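You operate a simulated robot arm through the tools that you are given. There is no shell and no other tool. Be economical: measure what you need, move in short steps, check, and stop when the job is done.

The job below is to be done with a simulated two-armed robot. You get a single attempt, and the scene is never put back.

JOB
Take the reel base and leave it on the dark tray. Take the lid off the orange tube and lay it down on the top of the folding table. Fetch the chip cookie bag with the latest date from the top of the small table and stand it on the twice folded gauze. Take the oil dish and leave it on the shelf under the tasting bench. Fetch the flake cookie bag with the earliest date from the top of the long table and stand it on the shelf under the pine side table. Close the chill box lid. Put the 41 rim clamp from the cloth beside the screw clamps on top of the brown cocoa cake and the 46 rim clamp on the pine side table. Open the bench drawer. Any order will do. Set down upright: chip cookie bag, flake cookie bag.

Only the result counts: the job must be done as asked and must still hold three seconds after the hand-in. Knocking over, shifting, dropping, spilling or breaking anything else fails it. Lids that push on must go on centred and level and be pressed home; caps that screw on are set level and turned clockwise until they are tight. Flat cloth is picked up by pressing the open fingertips on it (5 to 10 N) and closing them slowly along it; thin cloth reads only 2 to 8 mm in the jaws.

ROBOT AND FRAMES
Two 7-joint arms with two-finger parallel grippers on one trunk, on a base that drives. Base frame: it is fixed to the floor where the robot stands at the start and does not move with it; the origin is under the middle of the robot, x ahead of it, y to its left, z up. Units: cm, degrees, N and s.
The left shoulder is at the start at [5, 16.1, 109.8], the right one opposite. With the tool pointing down near the work surface each hand reaches from about 10 to 52 cm from the robot's upright axis, wherever it stands, measured 20 degrees to its own side. Places, roughly: bench drawer [-420, -390, 80]; chill box lid [-260, -370, 80]; chip cookie bag [-25, -150, 75]; cocoa cake (11x11x5 cm) [-280, -400, 70]; dark tray (38x24x8 cm) [-20, -200, 50]; flake cookie bag [-225, -400, 75]; oil dish (8x8x3 cm) [-20, -230, 80]; orange tube (7x7x15 cm) [50, 0, 80]; pine side table [-10, -380, 70]; reel base (9x9x6 cm) [50, -20, 80]; rim clamp [-300, -400, 75]; shelf under the pine side table [-10, -380, 40]; shelf under the tasting bench [-430, -390, 40]; twice folded gauze (16x25 cm) [-230, -318, 78]. Payload 3.43 kg a hand.
Tool frame (each hand has its own): the origin (TCP) lies between the finger pads and is the grasp point; the fingertips stand 3 cm ahead of it; z points along the fingers, y is the line along which they close. Largest opening 9.4 cm; finger width 2.8, thickness 1; the body of the gripper, 5 by 9.6 cm, starts 5.5 cm behind the TCP.
Orientation is that of the tool frame in the base frame, as a unit quaternion [x, y, z, w]. With the fingers straight down and closing along the base's y, the tool's x points along the base's -x, its y along +y and its z along -z.

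CONTROLS
- The arms move only by the tool jog_arm. It takes "left_targets", "right_targets" or both (then of equal length, played together; a hand with none holds still); each is a list of rows, each a list of 7 numbers: the shift along the base's x, y, z in cm, then the turn, a rotation vector about the base's x, y, z in degrees, then the finger opening in cm, from 0 to 9.4. In form: [[tx, ty, tz, rx, ry, rz, claw], ...]. A call has 1 to 12 rows; each row is the pose to reach, as a shift and turn from the pose commanded when the call began. Rows are played at 5 a second. More than 5 cm and 8.6 degrees between two rows, or a gripper value outside its range, and nothing of the call is played. A pose out of reach is approached as far as the arm can. The call stops where the force on the tool passes 40 N (or 10 N more than at its start, if that is more) or the arm is blocked; 0.2 s more then pass. The fingers move at their own pace (about 4.5 cm/s each) and stop on an object; they squeeze with about 31 N. The grip force told is the motor's: it shows also when the fingers shut on nothing. Time passes only in rows, and 0.2 s behind the last, so rows that repeat a pose let the fingers close. The reply holds the time, the measured pose of the TCP, the force on the tool along the base axes, the opening and the grip force, in the units named above and with some noise, with the torque about the TCP (base axes, N m) and any sound that the robot's microphone picked up.
- Cameras (640 x 400 px; columns grow to the right, rows downward): "scene" is now at [12.68, -1.82, 120.67]; the picture's right is [-0.21, -0.98, 0.00], its down [-0.56, 0.12, -0.82] and it looks along [0.80, -0.18, -0.57] (base axes); focal length 249 px, centre (320, 200). "left" rides on the left gripper at [7.6, -1.4, -10.2] in its tool frame; the picture's right is [0.18, 0.98, 0.00], its down [-0.75, 0.14, -0.64] and it looks along [-0.63, 0.12, 0.77] (tool axes); focal length 243 px, centre (320, 200). "right" rides on the right gripper at [7.6, 1.4, -10.3] in its tool frame; the picture's right is [-0.18, 0.98, 0.00], its down [-0.75, -0.14, -0.64] and it looks along [-0.63, -0.12, 0.77] (tool axes); focal length 243 px, centre (320, 200). There is no depth. A picture from a camera that has moved, and an enlarged one, comes with that camera's place and axes in the base frame and with its lens. The place of the scene camera against the robot may be out by one fixed shift of up to 1.8 cm in any direction.
- capture(camera): a new picture of that camera. No time passes.
- lift_body(by): slides the trunk up (or, below 0, down) by that many cm; the arms and the scene camera ride with it, the base frame stays. It gives what a move gives, with no picture.
- drive_base(legs): drives the robot by 1 to 6 legs, each [ahead, left, turn to the left] in cm, cm and degrees, along the robot's own axes; the way and the turn of a leg run together, so that a leg with both is an arc; at most 150 cm and 180 degrees a leg. The arms and the cameras ride along, it lands a little off, and it stops where it bumps. It gives what a move gives.
- turn_head(pan, tilt): turns the head with the scene camera to pan (to the left, within 80 degrees either way) and tilt (down, from -29 to 69), counted from straight ahead of the robot. It gives what a move gives.
- enlarge(camera, box): a new picture of the part [left, top, right, bottom] of that camera's present view, enlarged. No time passes.
- sign_off(): hands the job in; it is judged then, once.

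Go step by step. Nothing tells you exact positions but the pictures and the camera data: compare them with the known pose of the tool, close in by small moves and look again before you grip or let go. The budget is 217 turns and 220 pictures, counting those below and the enlarged ones. Unless the task says otherwise, let go and move clear before handing in.

The tools are called after "Emit:" by a JSON object that holds its "api" and its "payload". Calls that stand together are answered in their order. jog_arm: Moves the arms, as the interface text tells. Its arguments: {"type":"object","properties":{"left_targets":{"type":"array"},"right_targets":{"type":"array"}},"required":[]} The other tools are called the same way: lift_body (by) slides the trunk up or down; drive_base (legs) drives the base; turn_head (pan, tilt) turns the head that bears the scene camera; capture (camera) takes a picture; enlarge (camera, box) takes an enlarged picture of a part of a camera's view; sign_off () hands the job in.

At the start:

```text
t: 0.0
left_eef_pos: [46.25, 10.11, 107.28]
left_tool_rot: [-0.002, 1.0, 0.0, 0.0]
left_force: [1.0, -0.8, -0.3]
left_torque: [0.0, 0.01, -0.01]
left_grip_width: 9.39
left_grip_force: 0.0
right_eef_pos: [38.4, -27.62, 106.67]
right_tool_rot: [0.0, 1.0, 0.0, 0.0]
right_force: [0.1, 0.0, -0.8]
right_torque: [-0.03, 0.02, 0.0]
right_grip_width: 9.4
right_grip_force: 0.0
trunk travel left (down, up): [-12.5, 14.2]
robot x, y, heading: [-0.05, 0.22, -0.1]
head pan, tilt: [-12.3, 34.7]
```

scene: 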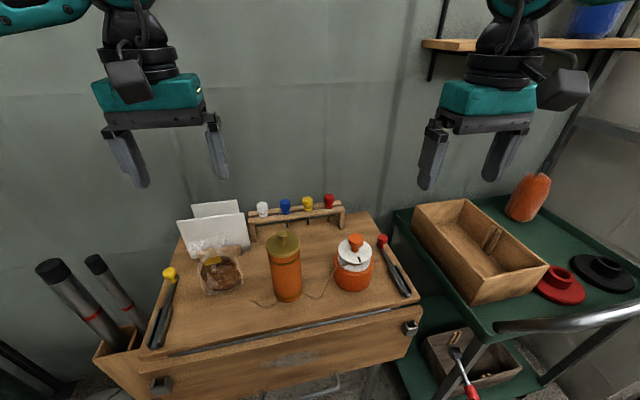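
right: 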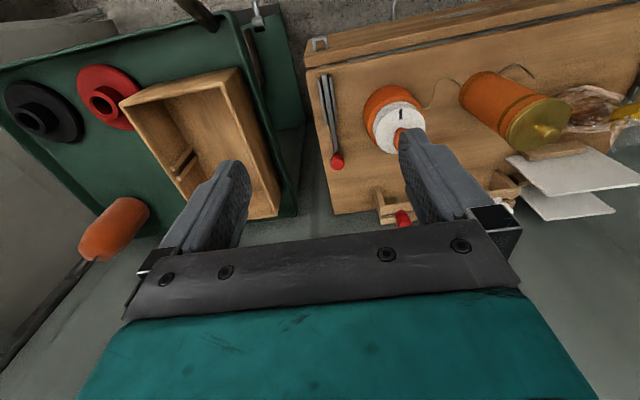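
left: 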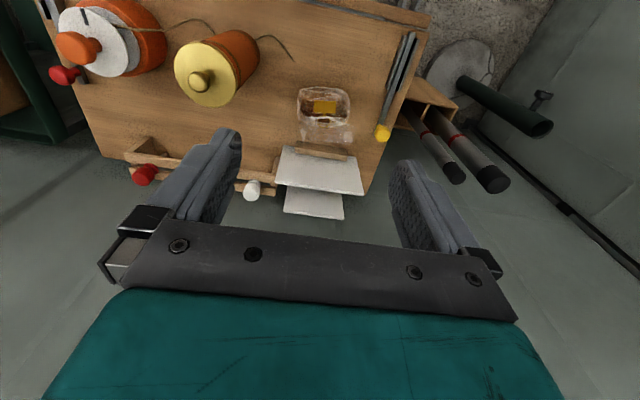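

I see a wooden folding table ahead with the orange tube and, to its right, a round orange object that is probably the reel base. I'll look closer first.

Emit:
{"api": "enlarge", "payload": {"camera": "scene", "box": [230, 190, 430, 315]}}

Emit:
{"api": "enlarge", "payload": {"camera": "right", "box": [300, 40, 640, 250]}}

Emit:
{"api": "turn_head", "payload": {"pan": -70, "tilt": 25}}

Emit:
{"api": "capture", "payload": {"camera": "scene"}}

```text
3.20 times, centred on (330, 252) of scene
camera zoom: at [12.68, -1.82, 120.67], right [-0.21, -0.98, 0.0], down [-0.56, 0.12, -0.82], along [0.8, -0.18, -0.57], focal length 797 px, centre (288, 32)
```

zoom: 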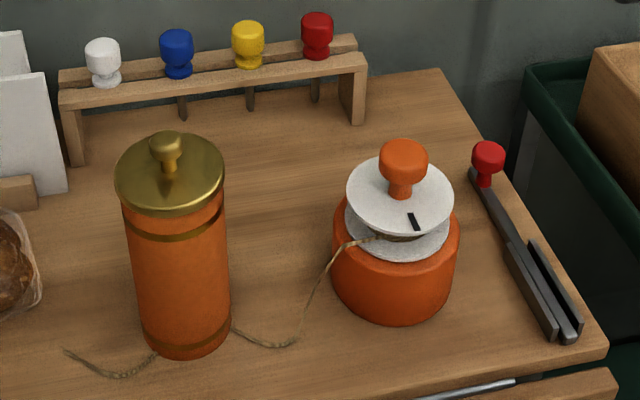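

```text
1.88 times, centred on (470, 145) of right
camera zoom: at [30.81, -26.16, 116.88], right [0.18, 0.98, 0.0], down [0.75, -0.14, 0.64], along [0.63, -0.12, -0.77], focal length 457 px, centre (38, 304)
```

zoom: 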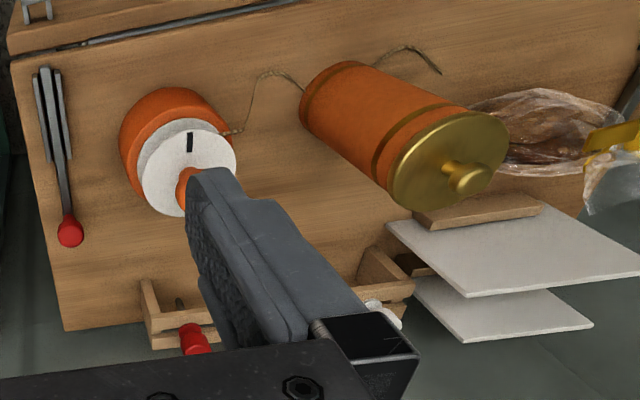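

```text
t: 1.3
left_eef_pos: [46.16, 10.18, 107.27]
left_tool_rot: [0.0, 1.0, 0.0, 0.0]
left_force: [0.7, -0.1, 0.5]
left_torque: [0.01, 0.01, 0.01]
left_grip_width: 9.4
left_grip_force: 0.0
right_eef_pos: [38.24, -27.54, 106.56]
right_tool_rot: [0.0, 1.0, 0.0, 0.0]
right_force: [-1.0, 0.3, -0.2]
right_torque: [0.0, 0.02, 0.0]
right_grip_width: 9.4
right_grip_force: 0.0
trunk travel left (down, up): [-12.5, 14.2]
robot x, y, heading: [-0.19, -0.28, -0.2]
head pan, tilt: [-70.0, 25.0]
```

```text
214 pictures are left
camera scene: at [7.22, -8.58, 122.19], right [-0.94, -0.34, 0.0], down [-0.14, 0.4, -0.91], along [0.31, -0.85, -0.42], focal length 249 px, centre (320, 200)
```

scene: 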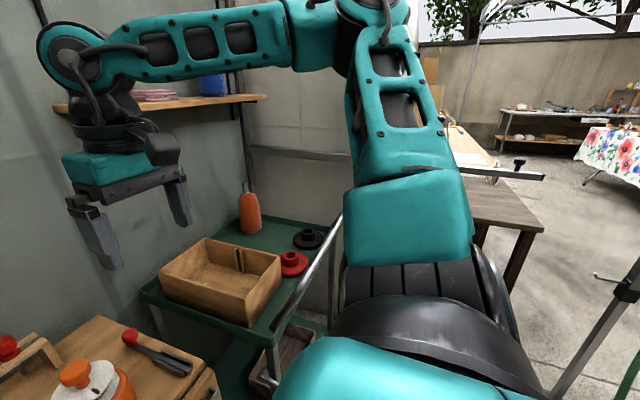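

The thread from the reel seems to pass under or around the tube. I'll inspect that from the left hand camera and look around some more.

Emit:
{"api": "enlarge", "payload": {"camera": "left", "box": [40, 0, 360, 200]}}

Emit:
{"api": "turn_head", "payload": {"pan": -12, "tilt": 55}}

Emit:
{"api": "capture", "payload": {"camera": "scene"}}

Emit:
{"api": "enlarge", "payload": {"camera": "scene", "box": [200, 40, 480, 215]}}

```text
2.00 times, centred on (200, 100) of left
camera zoom: at [38.8, 8.68, 117.51], right [-0.19, 0.98, 0.0], down [0.75, 0.14, 0.64], along [0.63, 0.12, -0.77], focal length 485 px, centre (560, 400)
```

zoom: 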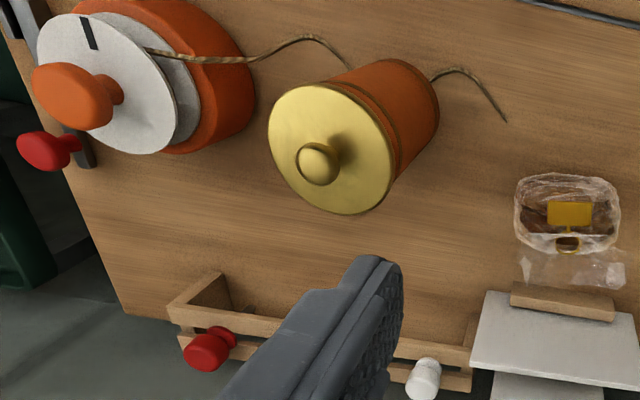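

```text
t: 2.5
left_eef_pos: [46.27, 10.12, 107.3]
left_tool_rot: [-0.001, 1.0, -0.001, 0.0]
left_force: [0.2, -0.1, 0.4]
left_torque: [0.0, -0.02, 0.0]
left_grip_width: 9.4
left_grip_force: 0.0
right_eef_pos: [38.28, -27.63, 106.57]
right_tool_rot: [0.0, 1.0, 0.0, -0.001]
right_force: [0.0, 0.0, -0.2]
right_torque: [-0.02, 0.02, 0.0]
right_grip_width: 9.4
right_grip_force: 0.2
trunk travel left (down, up): [-12.5, 14.2]
robot x, y, heading: [-0.2, 0.1, -0.1]
head pan, tilt: [-12.0, 55.0]
```

```text
212 pictures are left
camera scene: at [11.11, -1.44, 117.8], right [-0.21, -0.98, 0.0], down [-0.8, 0.17, -0.57], along [0.56, -0.12, -0.82], focal length 249 px, centre (320, 200)
```

scene: 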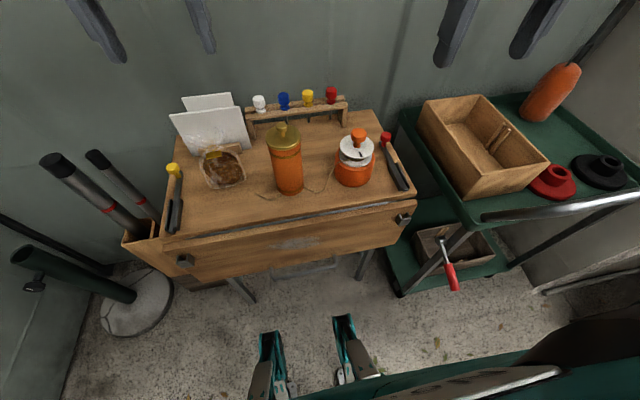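

```text
2.29 times, centred on (340, 128) of scene
camera zoom: at [11.11, -1.44, 117.8], right [-0.21, -0.98, 0.0], down [-0.8, 0.17, -0.57], along [0.56, -0.12, -0.82], focal length 569 px, centre (274, 366)
```

zoom: 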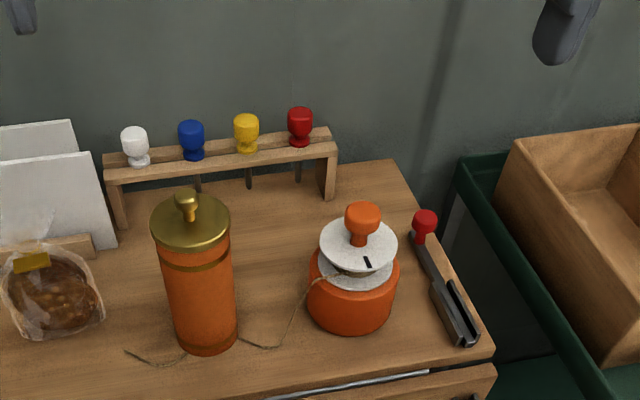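

The thread's end runs under the tube's foot. I'll put the left hand above the tube's lid knob (about [48,-2,90]) and look.

Emit:
{"api": "jog_arm", "payload": {"left_targets": [[0.5, -4, -2, 0, 0, 0, 9.4], [1, -8, -4, 0, 0, 0, 9.4], [1.7, -12.3, -5, 0, 0, 0, 6]]}}

Emit:
{"api": "capture", "payload": {"camera": "left"}}

Emit:
{"api": "capture", "payload": {"camera": "right"}}

```text
t: 3.3
left_eef_pos: [48.0, -2.29, 102.15]
left_tool_rot: [0.0, 1.0, 0.0, 0.0]
left_force: [0.8, 0.5, 0.3]
left_torque: [0.0, 0.02, 0.0]
left_grip_width: 5.98
left_grip_force: 0.0
right_eef_pos: [38.24, -27.73, 106.57]
right_tool_rot: [0.0, 1.0, 0.001, 0.0]
right_force: [-1.3, 0.2, -0.1]
right_torque: [0.0, 0.01, 0.0]
right_grip_width: 9.37
right_grip_force: 0.1
trunk travel left (down, up): [-12.5, 14.2]
robot x, y, heading: [0.05, 0.21, -0.1]
head pan, tilt: [-12.0, 55.0]
```

```text
210 pictures are left
camera left: at [40.54, -3.74, 112.42], right [-0.19, 0.98, 0.0], down [0.75, 0.14, 0.64], along [0.63, 0.12, -0.77], focal length 243 px, centre (320, 200)
```

left: 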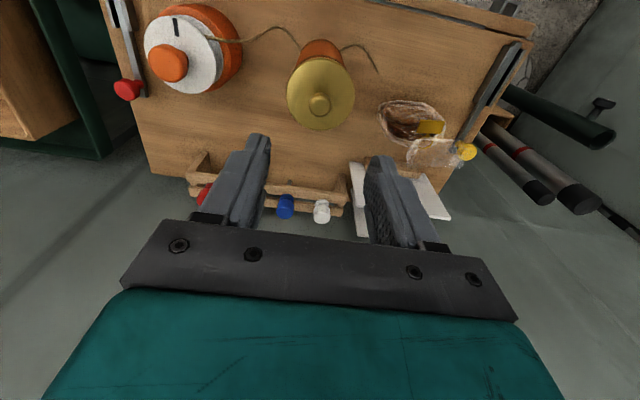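

```text
209 pictures are left
camera right: at [30.82, -26.22, 116.86], right [0.18, 0.98, 0.0], down [0.75, -0.14, 0.64], along [0.63, -0.12, -0.77], focal length 243 px, centre (320, 200)
```

right: 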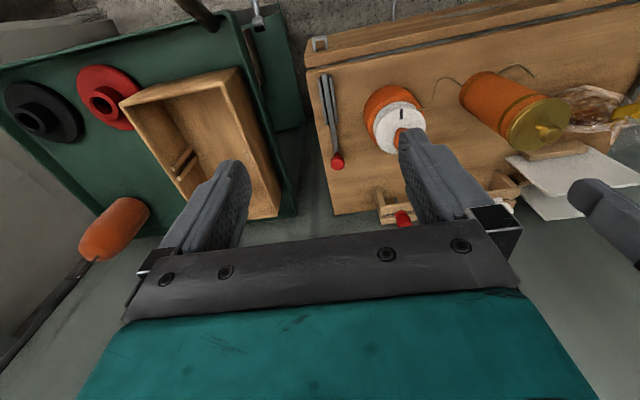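

Triangulation puts the lid knob's top at about [47.9,-2.3,90.3] and the reel's knob at about [48.2,-17.1,86]. I'll lower the left hand toward the lid knob.

Emit:
{"api": "jog_arm", "payload": {"left_targets": [[0, 0, -4, 0, 0, 0, 5], [0, 0, -7.5, 0, 0, 0, 5], [0, 0, -9.5, 0, 0, 0, 5]]}}

Emit:
{"api": "capture", "payload": {"camera": "left"}}

Emit:
{"api": "capture", "payload": {"camera": "scene"}}

```text
t: 4.1
left_eef_pos: [47.88, -2.14, 92.62]
left_tool_rot: [-0.001, 1.0, 0.0, 0.0]
left_force: [0.1, 0.9, -0.2]
left_torque: [0.06, -0.02, -0.01]
left_grip_width: 4.99
left_grip_force: 0.0
right_eef_pos: [38.25, -27.55, 106.56]
right_tool_rot: [0.0, 1.0, 0.0, 0.001]
right_force: [-0.1, -1.0, 0.1]
right_torque: [-0.01, 0.0, -0.01]
right_grip_width: 9.42
right_grip_force: 0.1
trunk travel left (down, up): [-12.5, 14.2]
robot x, y, heading: [0.09, -0.06, -0.3]
head pan, tilt: [-12.0, 55.0]
```

```text
208 pictures are left
camera left: at [40.51, -3.62, 102.96], right [-0.19, 0.98, 0.0], down [0.75, 0.14, 0.64], along [0.63, 0.12, -0.77], focal length 243 px, centre (320, 200)
```

left: 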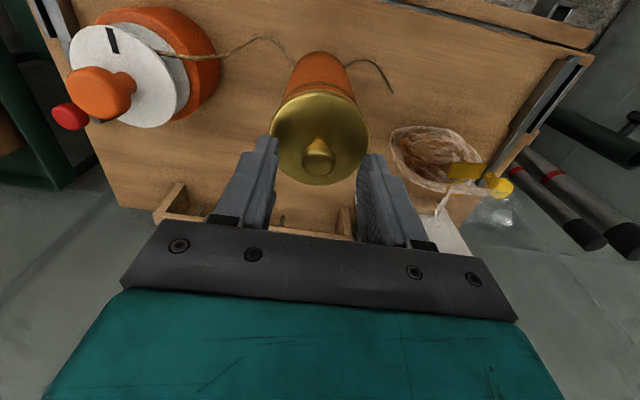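

```text
207 pictures are left
camera scene: at [11.12, -1.43, 117.8], right [-0.21, -0.98, 0.0], down [-0.8, 0.17, -0.57], along [0.56, -0.12, -0.82], focal length 249 px, centre (320, 200)
```

scene: 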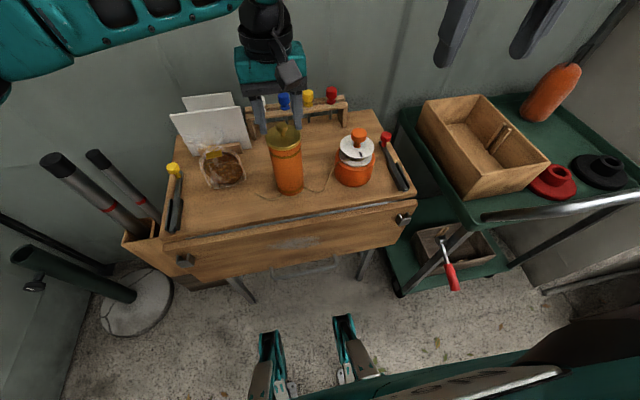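

The knob sits between the fingertips. I'll go down a little more and close on it.

Emit:
{"api": "jog_arm", "payload": {"left_targets": [[-0.2, -0.1, -0.7, 0, 0, 0, 5], [-0.2, -0.1, -0.7, 0, 0, 0, 3], [-0.2, -0.1, -0.7, 0, 0, 0, 0], [-0.2, -0.1, -0.7, 0, 0, 0, 0], [-0.2, -0.1, -0.7, 0, 0, 0, 0]]}}

Emit:
{"api": "enlarge", "payload": {"camera": "left", "box": [200, 20, 440, 220]}}

```text
t: 5.3
left_eef_pos: [47.59, -2.34, 92.04]
left_tool_rot: [-0.001, 1.0, 0.001, 0.0]
left_force: [-0.5, 0.0, -0.1]
left_torque: [-0.01, 0.0, 0.0]
left_grip_width: 1.77
left_grip_force: 31.0
right_eef_pos: [38.3, -27.64, 106.71]
right_tool_rot: [0.0, 1.0, 0.0, 0.0]
right_force: [-0.1, -0.9, -0.1]
right_torque: [-0.01, 0.0, -0.02]
right_grip_width: 9.42
right_grip_force: 0.1
trunk travel left (down, up): [-12.5, 14.2]
robot x, y, heading: [0.31, 0.21, 0.1]
head pan, tilt: [-12.0, 55.0]
```

```text
2.00 times, centred on (320, 120) of left
camera zoom: at [40.26, -3.71, 102.29], right [-0.19, 0.98, 0.0], down [0.75, 0.14, 0.64], along [0.63, 0.12, -0.77], focal length 485 px, centre (320, 360)
```

zoom: 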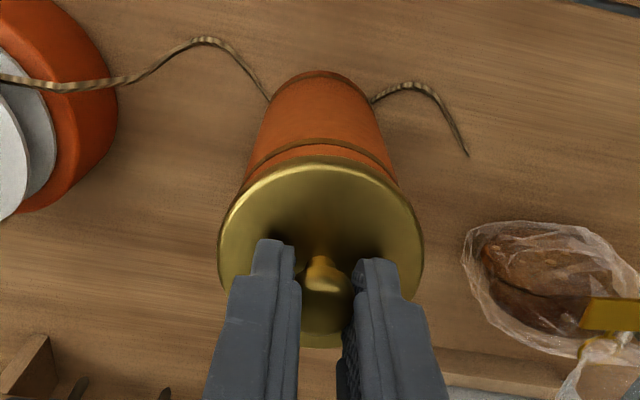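

The knob is gripped (1.8 cm). I'll lift slowly and watch the force.

Emit:
{"api": "jog_arm", "payload": {"left_targets": [[0, 0, 0.3, 0, 0, 0, 0], [0, 0, 0.6, 0, 0, 0, 0], [0, 0, 0.9, 0, 0, 0, 0], [0, 0, 1.2, 0, 0, 0, 0], [0, 0, 1.5, 0, 0, 0, 0]]}}

Emit:
{"api": "enlarge", "payload": {"camera": "left", "box": [200, 20, 440, 220]}}

Emit:
{"api": "enlarge", "payload": {"camera": "scene", "box": [200, 80, 440, 230]}}

```text
t: 6.5
left_eef_pos: [47.6, -2.31, 93.54]
left_tool_rot: [-0.001, 1.0, 0.0, 0.0]
left_force: [-0.7, -0.5, -0.6]
left_torque: [0.01, -0.01, -0.02]
left_grip_width: 1.76
left_grip_force: 30.7
right_eef_pos: [38.37, -27.66, 106.56]
right_tool_rot: [0.0, 1.0, 0.001, 0.0]
right_force: [-0.6, -0.3, 0.5]
right_torque: [0.0, 0.0, 0.04]
right_grip_width: 9.43
right_grip_force: 0.0
trunk travel left (down, up): [-12.5, 14.2]
robot x, y, heading: [-0.0, 0.01, 0.1]
head pan, tilt: [-12.0, 55.0]
```

```text
2.00 times, centred on (320, 120) of left
camera zoom: at [40.31, -3.7, 103.8], right [-0.19, 0.98, 0.0], down [0.75, 0.14, 0.64], along [0.63, 0.12, -0.77], focal length 485 px, centre (320, 360)
```

zoom: 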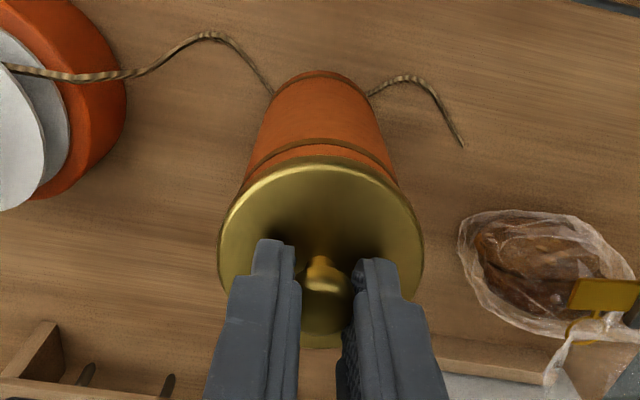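

```text
2.67 times, centred on (320, 155) of scene
camera zoom: at [11.12, -1.43, 117.79], right [-0.21, -0.98, 0.0], down [-0.8, 0.17, -0.57], along [0.56, -0.12, -0.82], focal length 664 px, centre (320, 320)
```

zoom: 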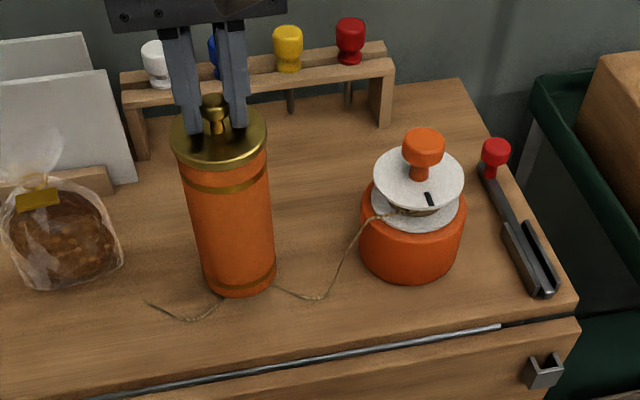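

The whole tube came up with the lid (it is held, probably screwed on). I'll lift a bit more to see whether the thread stays on the table.

Emit:
{"api": "jog_arm", "payload": {"left_targets": [[0, 0, 1.5, 0, 0, 0, 0], [0, 0, 3, 0, 0, 0, 0]]}}

Emit:
{"api": "enlarge", "payload": {"camera": "scene", "box": [200, 80, 440, 230]}}

```text
t: 7.1
left_eef_pos: [47.67, -2.45, 96.57]
left_tool_rot: [0.0, 1.0, 0.0, 0.0]
left_force: [0.5, -0.4, -1.1]
left_torque: [0.03, -0.02, 0.03]
left_grip_width: 1.79
left_grip_force: 31.5
right_eef_pos: [38.29, -27.61, 106.61]
right_tool_rot: [0.0, 1.0, 0.0, -0.001]
right_force: [-1.0, -0.3, 0.1]
right_torque: [-0.01, -0.02, 0.02]
right_grip_width: 9.38
right_grip_force: 0.1
trunk travel left (down, up): [-12.5, 14.2]
robot x, y, heading: [0.27, 0.24, -0.1]
head pan, tilt: [-12.0, 55.0]
```

```text
2.67 times, centred on (320, 155) of scene
camera zoom: at [11.11, -1.43, 117.79], right [-0.21, -0.98, 0.0], down [-0.8, 0.17, -0.57], along [0.56, -0.12, -0.82], focal length 664 px, centre (320, 320)
```

zoom: 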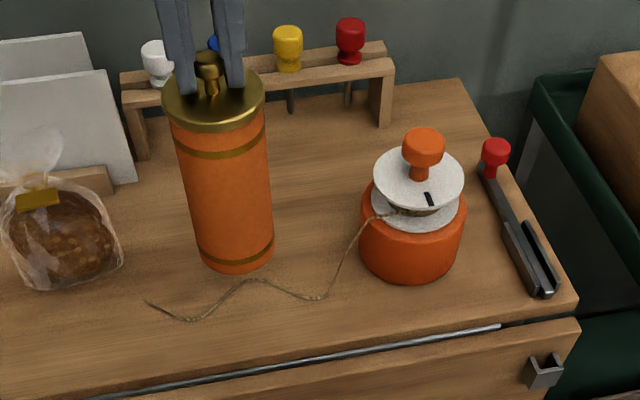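

The thread lies free on the table. Holding the tube up, I'll bring the right hand above the reel base.

Emit:
{"api": "jog_arm", "payload": {"right_targets": [[3, 3, -1, 0, 0, 0, 9.4], [6.5, 6.5, -2, 0, 0, 0, 9.4], [9.8, 10.4, -4, 0, 0, 0, 9.4]]}}

Emit:
{"api": "capture", "payload": {"camera": "right"}}

Emit:
{"api": "capture", "payload": {"camera": "scene"}}

```text
refused: row 2 steps farther than a row can; nothing moved
```

```text
202 pictures are left
camera right: at [30.81, -26.16, 116.88], right [0.18, 0.98, 0.0], down [0.75, -0.14, 0.64], along [0.63, -0.12, -0.77], focal length 243 px, centre (320, 200)
```

right: 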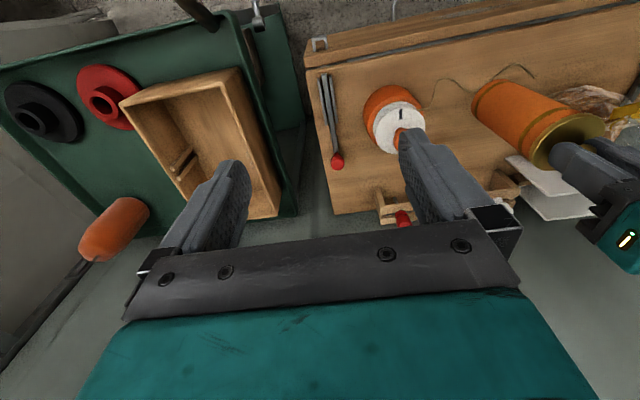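

```text
201 pictures are left
camera scene: at [11.11, -1.43, 117.79], right [-0.21, -0.98, 0.0], down [-0.8, 0.17, -0.57], along [0.56, -0.12, -0.82], focal length 249 px, centre (320, 200)
```

scene: 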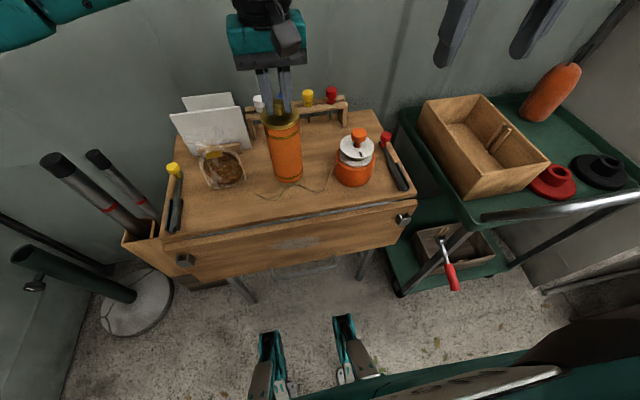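

A row was too long; nothing moved. I repeat with shorter steps.

Emit:
{"api": "jog_arm", "payload": {"right_targets": [[2.5, 2.5, -1, 0, 0, 0, 9.4], [5, 5.2, -2, 0, 0, 0, 9.4], [7.5, 7.8, -3, 0, 0, 0, 9.4], [9.8, 10.4, -4, 0, 0, 0, 9.4]]}}

Emit:
{"api": "capture", "payload": {"camera": "right"}}

Emit:
{"api": "capture", "payload": {"camera": "scene"}}

```text
t: 8.1
left_eef_pos: [47.86, -2.37, 96.43]
left_tool_rot: [-0.002, 1.0, 0.0, 0.001]
left_force: [0.3, 0.2, -0.9]
left_torque: [0.02, 0.02, -0.01]
left_grip_width: 1.77
left_grip_force: 31.4
right_eef_pos: [48.02, -17.07, 102.74]
right_tool_rot: [0.0, 1.0, 0.0, 0.001]
right_force: [-0.4, -0.4, -0.4]
right_torque: [0.02, 0.01, 0.03]
right_grip_width: 9.41
right_grip_force: 0.1
trunk travel left (down, up): [-12.5, 14.2]
robot x, y, heading: [-0.45, 0.06, -0.1]
head pan, tilt: [-12.0, 55.0]
```

```text
200 pictures are left
camera right: at [40.61, -15.67, 113.02], right [0.18, 0.98, 0.0], down [0.75, -0.14, 0.64], along [0.63, -0.12, -0.77], focal length 243 px, centre (320, 200)
```

right: 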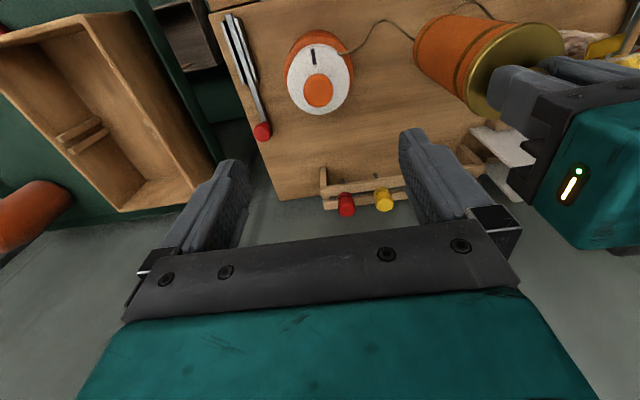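

```text
199 pictures are left
camera scene: at [11.17, -1.42, 117.79], right [-0.21, -0.98, 0.0], down [-0.8, 0.17, -0.57], along [0.56, -0.12, -0.82], focal length 249 px, centre (320, 200)
```

scene: 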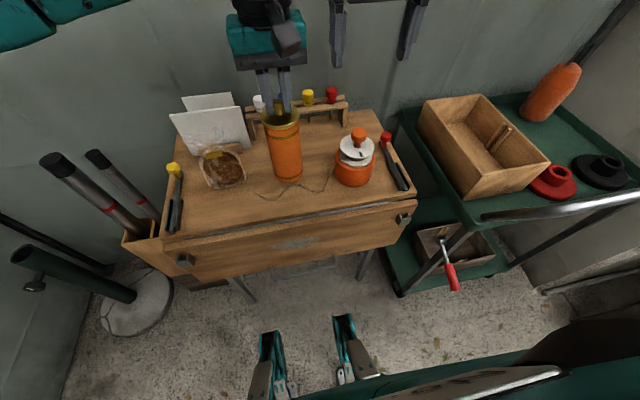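

The reel sits centred under the right hand at about [48,-17.1]. I'll descend partway and check.

Emit:
{"api": "jog_arm", "payload": {"right_targets": [[0, 0, -4.5, 0, 0, 0, 9.4], [0, 0, -9, 0, 0, 0, 9.4], [0, 0, -13, 0, 0, 0, 9.4], [0, 0, -16.5, 0, 0, 0, 9.4]]}}

Emit:
{"api": "capture", "payload": {"camera": "right"}}

Emit:
{"api": "enlarge", "payload": {"camera": "scene", "box": [240, 80, 440, 205]}}

```text
t: 9.1
left_eef_pos: [47.72, -2.26, 96.6]
left_tool_rot: [-0.001, 1.0, -0.001, -0.001]
left_force: [-0.1, 0.9, -0.8]
left_torque: [-0.02, -0.03, 0.0]
left_grip_width: 1.77
left_grip_force: 31.0
right_eef_pos: [47.07, -18.34, 86.7]
right_tool_rot: [0.0, 1.0, 0.0, 0.001]
right_force: [0.3, -0.3, -1.1]
right_torque: [0.02, 0.01, 0.03]
right_grip_width: 9.39
right_grip_force: 0.1
right hand out of reach, approached as far as the arm can: row 4
trunk travel left (down, up): [-12.5, 14.2]
robot x, y, heading: [0.12, -0.15, 0.0]
head pan, tilt: [-12.0, 55.0]
```

```text
198 pictures are left
camera right: at [39.58, -16.85, 97.0], right [0.18, 0.98, 0.0], down [0.75, -0.14, 0.64], along [0.63, -0.12, -0.77], focal length 243 px, centre (320, 200)
```

right: 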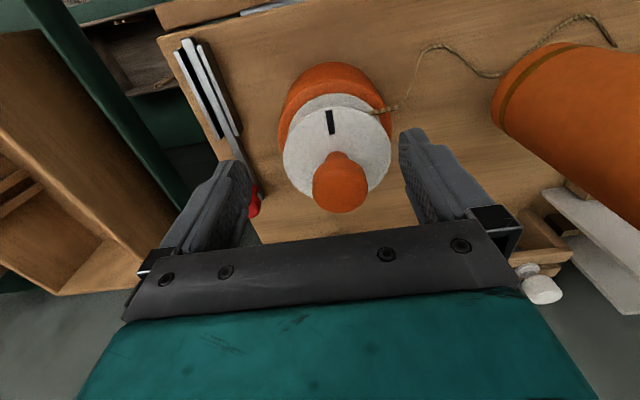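

```text
3.20 times, centred on (340, 142) of scene
camera zoom: at [11.12, -1.44, 117.79], right [-0.21, -0.98, 0.0], down [-0.8, 0.17, -0.57], along [0.56, -0.12, -0.82], focal length 797 px, centre (256, 384)
```

zoom: 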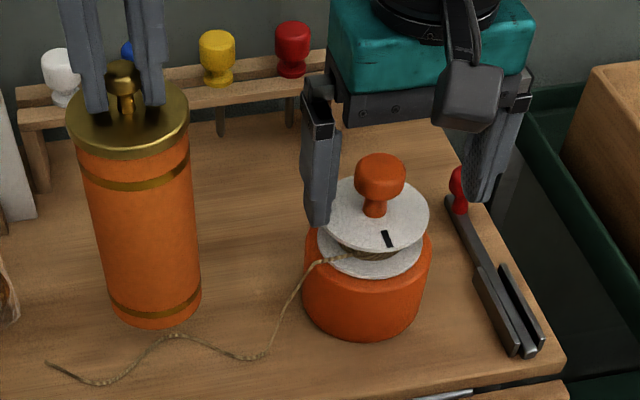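

The right arm is at its reach limit. I'll raise it clear, then drive the base 5 cm ahead.

Emit:
{"api": "jog_arm", "payload": {"right_targets": [[0, 0, 4.5, 0, 0, 0, 9.4], [-1, -1, 8, 0, 0, 0, 9.4]]}}

Emit:
{"api": "drive_base", "payload": {"legs": [[5, 0, 0]]}}

Emit:
{"api": "capture", "payload": {"camera": "right"}}

```text
t: 9.7
left_eef_pos: [47.8, -2.32, 96.49]
left_tool_rot: [-0.001, 1.0, 0.0, 0.001]
left_force: [0.3, 0.0, -1.2]
left_torque: [-0.02, 0.0, 0.07]
left_grip_width: 1.74
left_grip_force: 31.2
right_eef_pos: [46.04, -19.43, 94.72]
right_tool_rot: [0.0, 1.0, 0.0, 0.0]
right_force: [0.9, 0.1, 0.5]
right_torque: [0.01, 0.01, 0.0]
right_grip_width: 9.41
right_grip_force: 0.0
trunk travel left (down, up): [-12.5, 14.2]
robot x, y, heading: [-0.17, 0.25, 0.2]
head pan, tilt: [-12.0, 55.0]
```

```text
t: 10.7
left_eef_pos: [52.85, -2.31, 96.52]
left_tool_rot: [-0.001, 1.0, -0.001, 0.0]
left_force: [0.1, -0.8, -0.3]
left_torque: [0.01, 0.05, 0.03]
left_grip_width: 1.77
left_grip_force: 30.6
right_eef_pos: [51.3, -19.47, 94.68]
right_tool_rot: [-0.001, 1.0, -0.001, 0.0]
right_force: [1.0, -0.7, -1.1]
right_torque: [0.01, -0.02, 0.0]
right_grip_width: 9.4
right_grip_force: 0.0
trunk travel left (down, up): [-12.5, 14.2]
robot x, y, heading: [5.12, 0.44, -0.1]
head pan, tilt: [-12.0, 55.0]
```

```text
196 pictures are left
camera right: at [43.77, -18.01, 105.05], right [0.18, 0.98, 0.0], down [0.75, -0.14, 0.64], along [0.63, -0.12, -0.77], focal length 243 px, centre (320, 200)
```

right: 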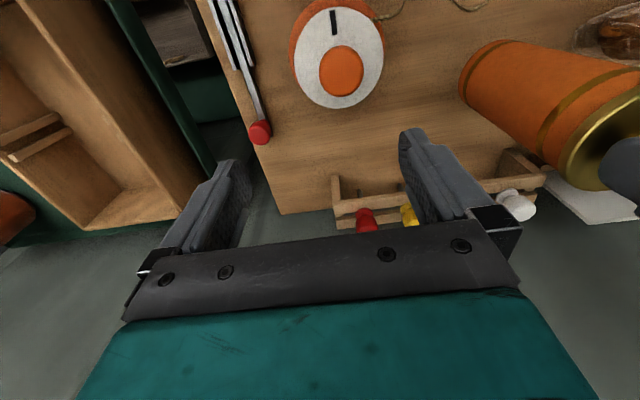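

Reel centre refined to about [48.1,-17.2], knob centre z≈85. I'll align the right hand and descend to just above.

Emit:
{"api": "jog_arm", "payload": {"right_targets": [[-2, 1.2, -1.5, 0, 0, 0, 9.4], [-3.2, 2.25, -4.5, 0, 0, 0, 9.4], [-3.2, 2.25, -8, 0, 0, 0, 9.4]]}}

Emit:
{"api": "capture", "payload": {"camera": "right"}}

Emit:
{"api": "enlarge", "payload": {"camera": "scene", "box": [240, 80, 440, 205]}}

```text
t: 11.5
left_eef_pos: [52.99, -2.31, 96.53]
left_tool_rot: [-0.001, 1.0, 0.0, -0.001]
left_force: [0.3, 0.0, -1.3]
left_torque: [-0.02, 0.0, -0.02]
left_grip_width: 1.76
left_grip_force: 31.4
right_eef_pos: [48.0, -17.26, 86.8]
right_tool_rot: [0.0, 1.0, 0.0, 0.001]
right_force: [0.1, -0.5, 0.1]
right_torque: [0.06, 0.0, -0.03]
right_grip_width: 9.42
right_grip_force: 0.0
trunk travel left (down, up): [-12.5, 14.2]
robot x, y, heading: [4.77, -0.18, -0.0]
head pan, tilt: [-12.0, 55.0]
```

```text
195 pictures are left
camera right: at [40.46, -15.78, 97.12], right [0.18, 0.98, 0.0], down [0.75, -0.14, 0.64], along [0.63, -0.12, -0.77], focal length 243 px, centre (320, 200)
```

right: 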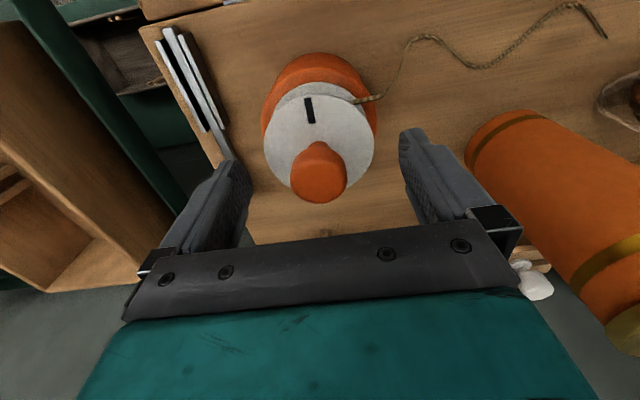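

```text
3.20 times, centred on (340, 142) of scene
camera zoom: at [16.22, -1.45, 117.79], right [-0.21, -0.98, 0.0], down [-0.8, 0.17, -0.57], along [0.56, -0.12, -0.82], focal length 797 px, centre (256, 384)
```

zoom: 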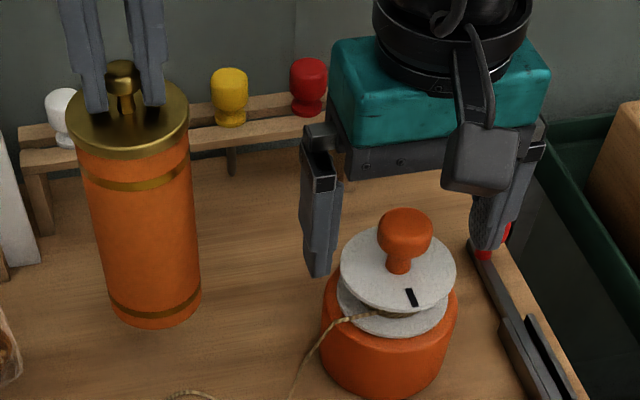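

Well centred. I'll descend so the fingertips straddle the orange base.

Emit:
{"api": "jog_arm", "payload": {"right_targets": [[0.1, 0.05, -1.5, 0, 0, 0, 9.4], [0.1, 0.05, -3, 0, 0, 0, 9.4], [0.1, 0.05, -4, 0, 0, 0, 9.4]]}}

Emit:
{"api": "capture", "payload": {"camera": "right"}}

Emit:
{"api": "enlarge", "payload": {"camera": "scene", "box": [240, 80, 440, 205]}}

```text
t: 12.3
left_eef_pos: [52.87, -2.31, 96.5]
left_tool_rot: [-0.001, 1.0, 0.0, 0.0]
left_force: [0.1, -0.9, 0.3]
left_torque: [-0.03, 0.01, 0.01]
left_grip_width: 1.77
left_grip_force: 30.8
right_eef_pos: [47.84, -17.62, 83.18]
right_tool_rot: [0.0, 1.0, 0.001, 0.001]
right_force: [-0.1, -0.1, 0.0]
right_torque: [-0.02, 0.0, -0.03]
right_grip_width: 9.42
right_grip_force: 0.1
right hand out of reach, approached as far as the arm can: row 3
trunk travel left (down, up): [-12.5, 14.2]
robot x, y, heading: [4.97, -0.2, -0.1]
head pan, tilt: [-12.0, 55.0]
```

```text
193 pictures are left
camera right: at [40.29, -16.2, 93.41], right [0.18, 0.98, 0.0], down [0.75, -0.14, 0.64], along [0.63, -0.12, -0.77], focal length 243 px, centre (320, 200)
```

right: 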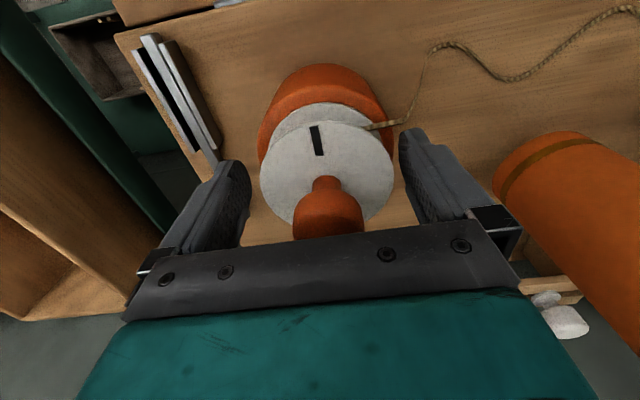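

```text
3.20 times, centred on (340, 142) of scene
camera zoom: at [16.19, -1.43, 117.79], right [-0.21, -0.98, 0.0], down [-0.8, 0.17, -0.57], along [0.56, -0.12, -0.82], focal length 797 px, centre (256, 384)
```

zoom: 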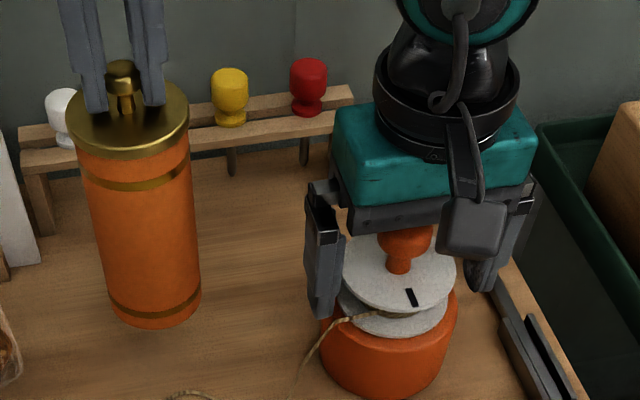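

The arm can't get low enough; I'll lower the trunk 6 cm, raising the hands first.

Emit:
{"api": "jog_arm", "payload": {"left_targets": [[0, 0, 3, 0, 0, 0, 0], [0, 0, 6, 0, 0, 0, 0]], "right_targets": [[0, 0, 4, 0, 0, 0, 9.4], [0, 0, 8, 0, 0, 0, 9.4]]}}

Emit:
{"api": "lift_body", "payload": {"by": -6}}

Emit:
{"api": "capture", "payload": {"camera": "right"}}

```text
t: 12.9
left_eef_pos: [52.88, -2.17, 102.57]
left_tool_rot: [-0.001, 1.0, 0.0, 0.001]
left_force: [-0.6, 0.6, -0.2]
left_torque: [-0.02, 0.01, -0.03]
left_grip_width: 1.78
left_grip_force: 30.8
right_eef_pos: [47.64, -17.65, 91.08]
right_tool_rot: [0.001, 1.0, 0.0, 0.0]
right_force: [-0.5, 0.8, 0.7]
right_torque: [-0.01, -0.04, 0.02]
right_grip_width: 9.41
right_grip_force: 0.1
trunk travel left (down, up): [-12.5, 14.2]
robot x, y, heading: [5.3, -0.27, 0.2]
head pan, tilt: [-12.0, 55.0]
```

```text
t: 13.9
left_eef_pos: [52.88, -2.19, 96.61]
left_tool_rot: [-0.001, 1.0, 0.0, 0.001]
left_force: [0.2, 0.0, -0.4]
left_torque: [-0.02, 0.01, -0.01]
left_grip_width: 1.76
left_grip_force: 30.7
right_eef_pos: [47.68, -17.63, 85.13]
right_tool_rot: [0.001, 1.0, 0.0, 0.0]
right_force: [0.2, -0.4, 1.0]
right_torque: [0.0, 0.03, -0.05]
right_grip_width: 9.42
right_grip_force: 0.1
trunk travel left (down, up): [-6.5, 20.2]
robot x, y, heading: [5.46, 0.11, -0.0]
head pan, tilt: [-12.0, 55.0]
```

```text
191 pictures are left
camera right: at [40.2, -16.15, 95.37], right [0.18, 0.98, 0.0], down [0.75, -0.14, 0.64], along [0.63, -0.12, -0.77], focal length 243 px, centre (320, 200)
```

right: 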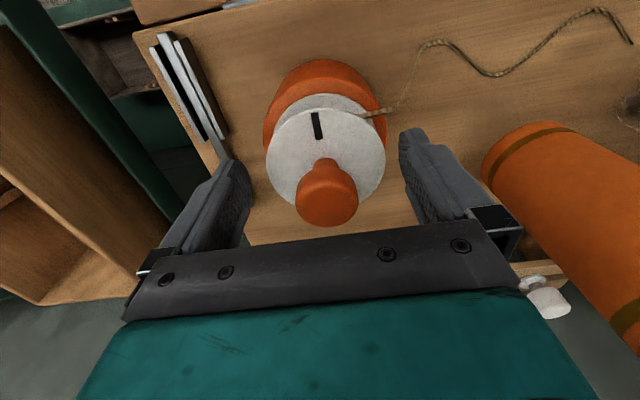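

Now I align (+0.4, +0.4) and descend.

Emit:
{"api": "jog_arm", "payload": {"right_targets": [[0.3, 0.38, 0, 0, 0, 0, 9.4], [0.3, 0.38, -1.5, 0, 0, 0, 9.4], [0.3, 0.38, -3, 0, 0, 0, 9.4], [0.3, 0.38, -3.4, 0, 0, 0, 9.4]]}}

Emit:
{"api": "capture", "payload": {"camera": "right"}}

Emit:
{"api": "enlarge", "payload": {"camera": "scene", "box": [240, 40, 440, 205]}}

```text
t: 14.9
left_eef_pos: [52.82, -2.14, 96.43]
left_tool_rot: [-0.001, 1.0, 0.0, 0.0]
left_force: [0.0, 0.1, -0.5]
left_torque: [0.01, 0.04, -0.01]
left_grip_width: 1.77
left_grip_force: 31.4
right_eef_pos: [48.07, -17.08, 81.7]
right_tool_rot: [0.0, 1.0, 0.0, 0.0]
right_force: [-0.2, 0.6, 0.7]
right_torque: [-0.01, 0.0, -0.02]
right_grip_width: 9.39
right_grip_force: 0.1
trunk travel left (down, up): [-6.5, 20.2]
robot x, y, heading: [5.01, 0.15, -0.2]
head pan, tilt: [-12.0, 55.0]
```

```text
190 pictures are left
camera right: at [40.57, -15.71, 91.9], right [0.18, 0.98, 0.0], down [0.75, -0.14, 0.64], along [0.63, -0.12, -0.77], focal length 243 px, centre (320, 200)
```

right: 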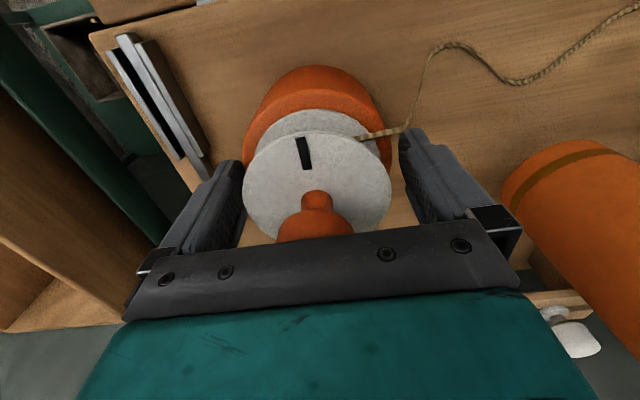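

```text
2.42 times, centred on (340, 122) of scene
camera zoom: at [16.2, -1.43, 111.79], right [-0.21, -0.98, 0.0], down [-0.8, 0.17, -0.57], along [0.56, -0.12, -0.82], focal length 604 px, centre (272, 388)
```

zoom: 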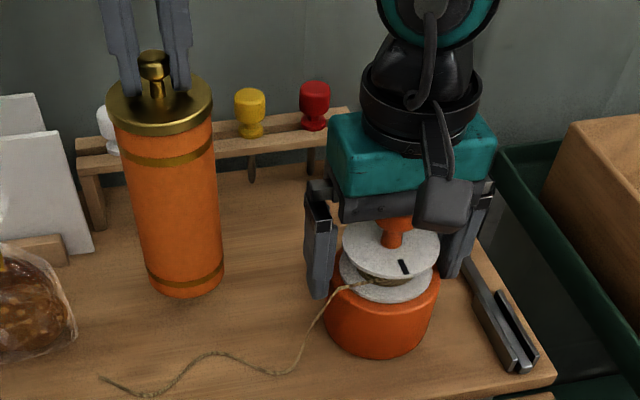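

The tips are about at the rim. I'll go down a little more, watching force, then close gently to feel whether the base is between the tips.

Emit:
{"api": "jog_arm", "payload": {"right_targets": [[0, -0.15, -0.3, 0, 0, 0, 9.4], [0, -0.15, -0.6, 0, 0, 0, 9.4]]}}

Emit:
{"api": "enlarge", "payload": {"camera": "right", "box": [190, 40, 440, 240]}}

Emit:
{"api": "turn_head", "payload": {"pan": -12, "tilt": 45}}

Emit:
{"api": "enlarge", "payload": {"camera": "scene", "box": [300, 100, 400, 180]}}

```text
t: 15.5
left_eef_pos: [52.9, -2.28, 96.7]
left_tool_rot: [-0.001, 1.0, 0.0, 0.0]
left_force: [0.7, 0.0, -0.1]
left_torque: [0.01, -0.03, 0.0]
left_grip_width: 1.74
left_grip_force: 31.1
right_eef_pos: [48.14, -17.46, 81.0]
right_tool_rot: [0.001, 1.0, 0.0, 0.0]
right_force: [0.0, 0.4, -0.1]
right_torque: [0.02, 0.0, 0.0]
right_grip_width: 9.39
right_grip_force: 0.1
trunk travel left (down, up): [-6.5, 20.2]
robot x, y, heading: [5.22, 0.08, -0.2]
head pan, tilt: [-12.0, 55.0]
```

```text
2.00 times, centred on (315, 140) of right
camera zoom: at [40.51, -15.91, 91.31], right [0.18, 0.98, 0.0], down [0.75, -0.14, 0.64], along [0.63, -0.12, -0.77], focal length 485 px, centre (330, 320)
```

zoom: 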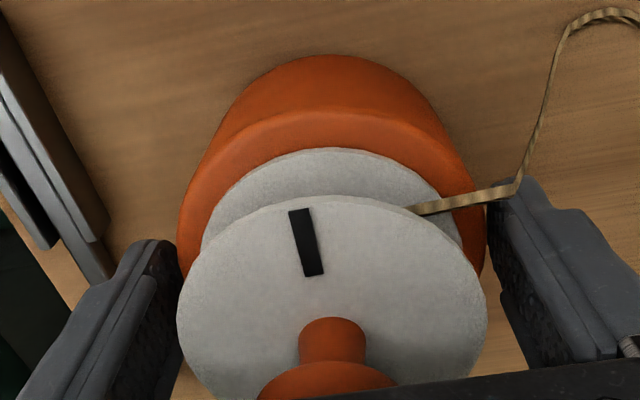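

```text
t: 16.2
left_eef_pos: [52.91, -2.11, 96.5]
left_tool_rot: [-0.001, 1.0, -0.001, -0.001]
left_force: [-0.1, -0.6, -1.1]
left_torque: [0.0, -0.01, 0.01]
left_grip_width: 1.75
left_grip_force: 31.2
right_eef_pos: [47.94, -17.44, 81.05]
right_tool_rot: [0.0, 1.0, -0.001, 0.0]
right_force: [1.0, -0.2, 0.0]
right_torque: [0.0, -0.03, 0.0]
right_grip_width: 9.42
right_grip_force: 0.1
trunk travel left (down, up): [-6.5, 20.2]
robot x, y, heading: [5.41, 0.23, -0.0]
head pan, tilt: [-12.0, 45.0]
```

```text
5.00 times, centred on (350, 140) of scene
camera zoom: at [17.1, -1.62, 113.13], right [-0.21, -0.98, 0.0], down [-0.69, 0.15, -0.71], along [0.69, -0.15, -0.71], focal length 1245 px, centre (170, 500)
```

zoom: 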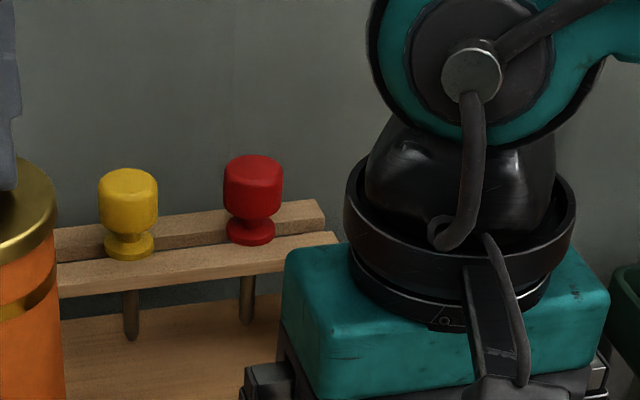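

The fingertips straddle the base's upper rim. I'll close slowly and read the width.

Emit:
{"api": "jog_arm", "payload": {"right_targets": [[0, 0.05, 0, 0, 0, 0, 9.2], [0, 0.05, 0, 0, 0, 0, 8.9], [0, 0.05, 0, 0, 0, 0, 8.4], [0, 0.05, 0, 0, 0, 0, 8.4]]}}

Emit:
{"api": "enlarge", "payload": {"camera": "right", "box": [190, 40, 440, 240]}}

Emit:
{"api": "enlarge", "payload": {"camera": "scene", "box": [280, 120, 440, 220]}}

```text
t: 17.2
left_eef_pos: [52.91, -2.15, 96.46]
left_tool_rot: [-0.001, 1.0, 0.0, 0.001]
left_force: [0.1, 0.1, -0.7]
left_torque: [0.01, 0.02, -0.01]
left_grip_width: 1.79
left_grip_force: 30.5
right_eef_pos: [48.07, -17.28, 81.05]
right_tool_rot: [-0.001, 1.0, 0.0, 0.0]
right_force: [-0.8, -0.4, 0.3]
right_torque: [-0.06, 0.0, -0.02]
right_grip_width: 8.62
right_grip_force: 30.7
trunk travel left (down, up): [-6.5, 20.2]
robot x, y, heading: [5.72, -0.05, -0.4]
head pan, tilt: [-12.0, 45.0]
```

```text
2.00 times, centred on (315, 140) of right
camera zoom: at [40.49, -15.84, 91.31], right [0.18, 0.98, 0.0], down [0.75, -0.14, 0.64], along [0.63, -0.12, -0.77], focal length 485 px, centre (330, 320)
```

zoom: 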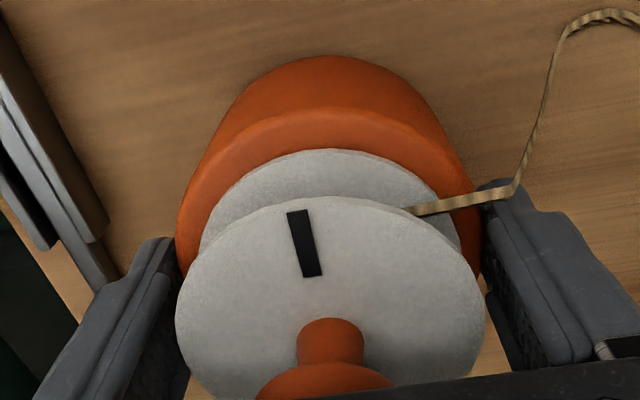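

```text
4.00 times, centred on (360, 170) of scene
camera zoom: at [17.09, -1.63, 113.14], right [-0.21, -0.98, 0.0], down [-0.69, 0.15, -0.71], along [0.69, -0.15, -0.71], focal length 996 px, centre (160, 320)
```

zoom: 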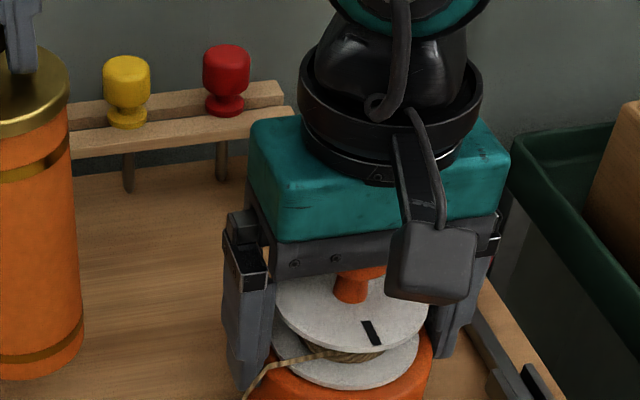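

It stopped at 8.6 cm on the base. I'll lift slowly.

Emit:
{"api": "jog_arm", "payload": {"right_targets": [[0, 0, 0, 0, 0, 0, 7], [0, 0, 0.3, 0, 0, 0, 7], [0, 0, 0.7, 0, 0, 0, 7], [0, 0, 1.2, 0, 0, 0, 7], [0, 0, 2, 0, 0, 0, 7]]}}

Emit:
{"api": "turn_head", "payload": {"pan": -12, "tilt": 52}}

Emit:
{"api": "capture", "payload": {"camera": "scene"}}

Emit:
{"api": "enlarge", "payload": {"camera": "right", "box": [190, 20, 510, 240]}}

```text
t: 18.4
left_eef_pos: [52.85, -2.14, 96.46]
left_tool_rot: [-0.001, 1.0, 0.0, 0.0]
left_force: [0.0, 0.3, 0.0]
left_torque: [-0.02, -0.02, 0.01]
left_grip_width: 1.78
left_grip_force: 31.2
right_eef_pos: [47.86, -17.16, 83.08]
right_tool_rot: [0.001, 1.0, 0.001, 0.0]
right_force: [-0.7, 0.2, -1.9]
right_torque: [0.03, 0.02, -0.04]
right_grip_width: 8.63
right_grip_force: 31.1
trunk travel left (down, up): [-6.5, 20.2]
robot x, y, heading: [4.94, -0.14, 0.1]
head pan, tilt: [-12.0, 45.0]
```

```text
t: 19.1
left_eef_pos: [52.93, -2.2, 96.55]
left_tool_rot: [-0.001, 1.0, 0.0, 0.0]
left_force: [0.1, 0.4, -0.9]
left_torque: [0.0, 0.04, -0.01]
left_grip_width: 1.76
left_grip_force: 31.4
right_eef_pos: [48.13, -17.26, 83.1]
right_tool_rot: [0.0, 1.0, 0.0, 0.0]
right_force: [-0.2, -0.5, -1.1]
right_torque: [-0.01, -0.01, 0.0]
right_grip_width: 8.62
right_grip_force: 30.7
trunk travel left (down, up): [-6.5, 20.2]
robot x, y, heading: [4.99, 0.08, -0.2]
head pan, tilt: [-12.0, 52.0]
```

```text
184 pictures are left
camera scene: at [16.5, -1.5, 112.18], right [-0.21, -0.98, 0.0], down [-0.77, 0.16, -0.62], along [0.6, -0.13, -0.79], focal length 249 px, centre (320, 200)
```

scene: 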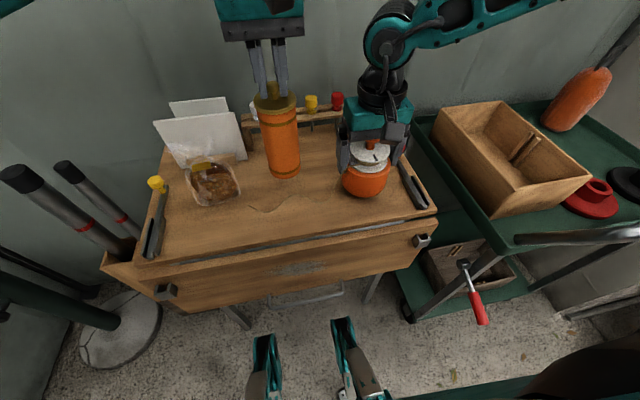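

```text
1.82 times, centred on (350, 130) of right
camera zoom: at [40.53, -15.77, 93.35], right [0.18, 0.98, 0.0], down [0.75, -0.14, 0.64], along [0.63, -0.12, -0.77], focal length 441 px, centre (266, 327)
```

zoom: 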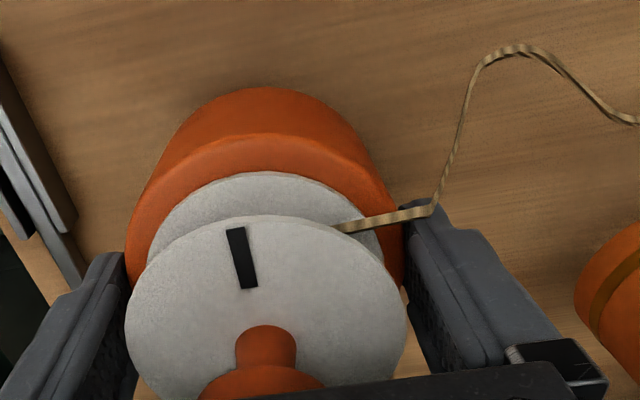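

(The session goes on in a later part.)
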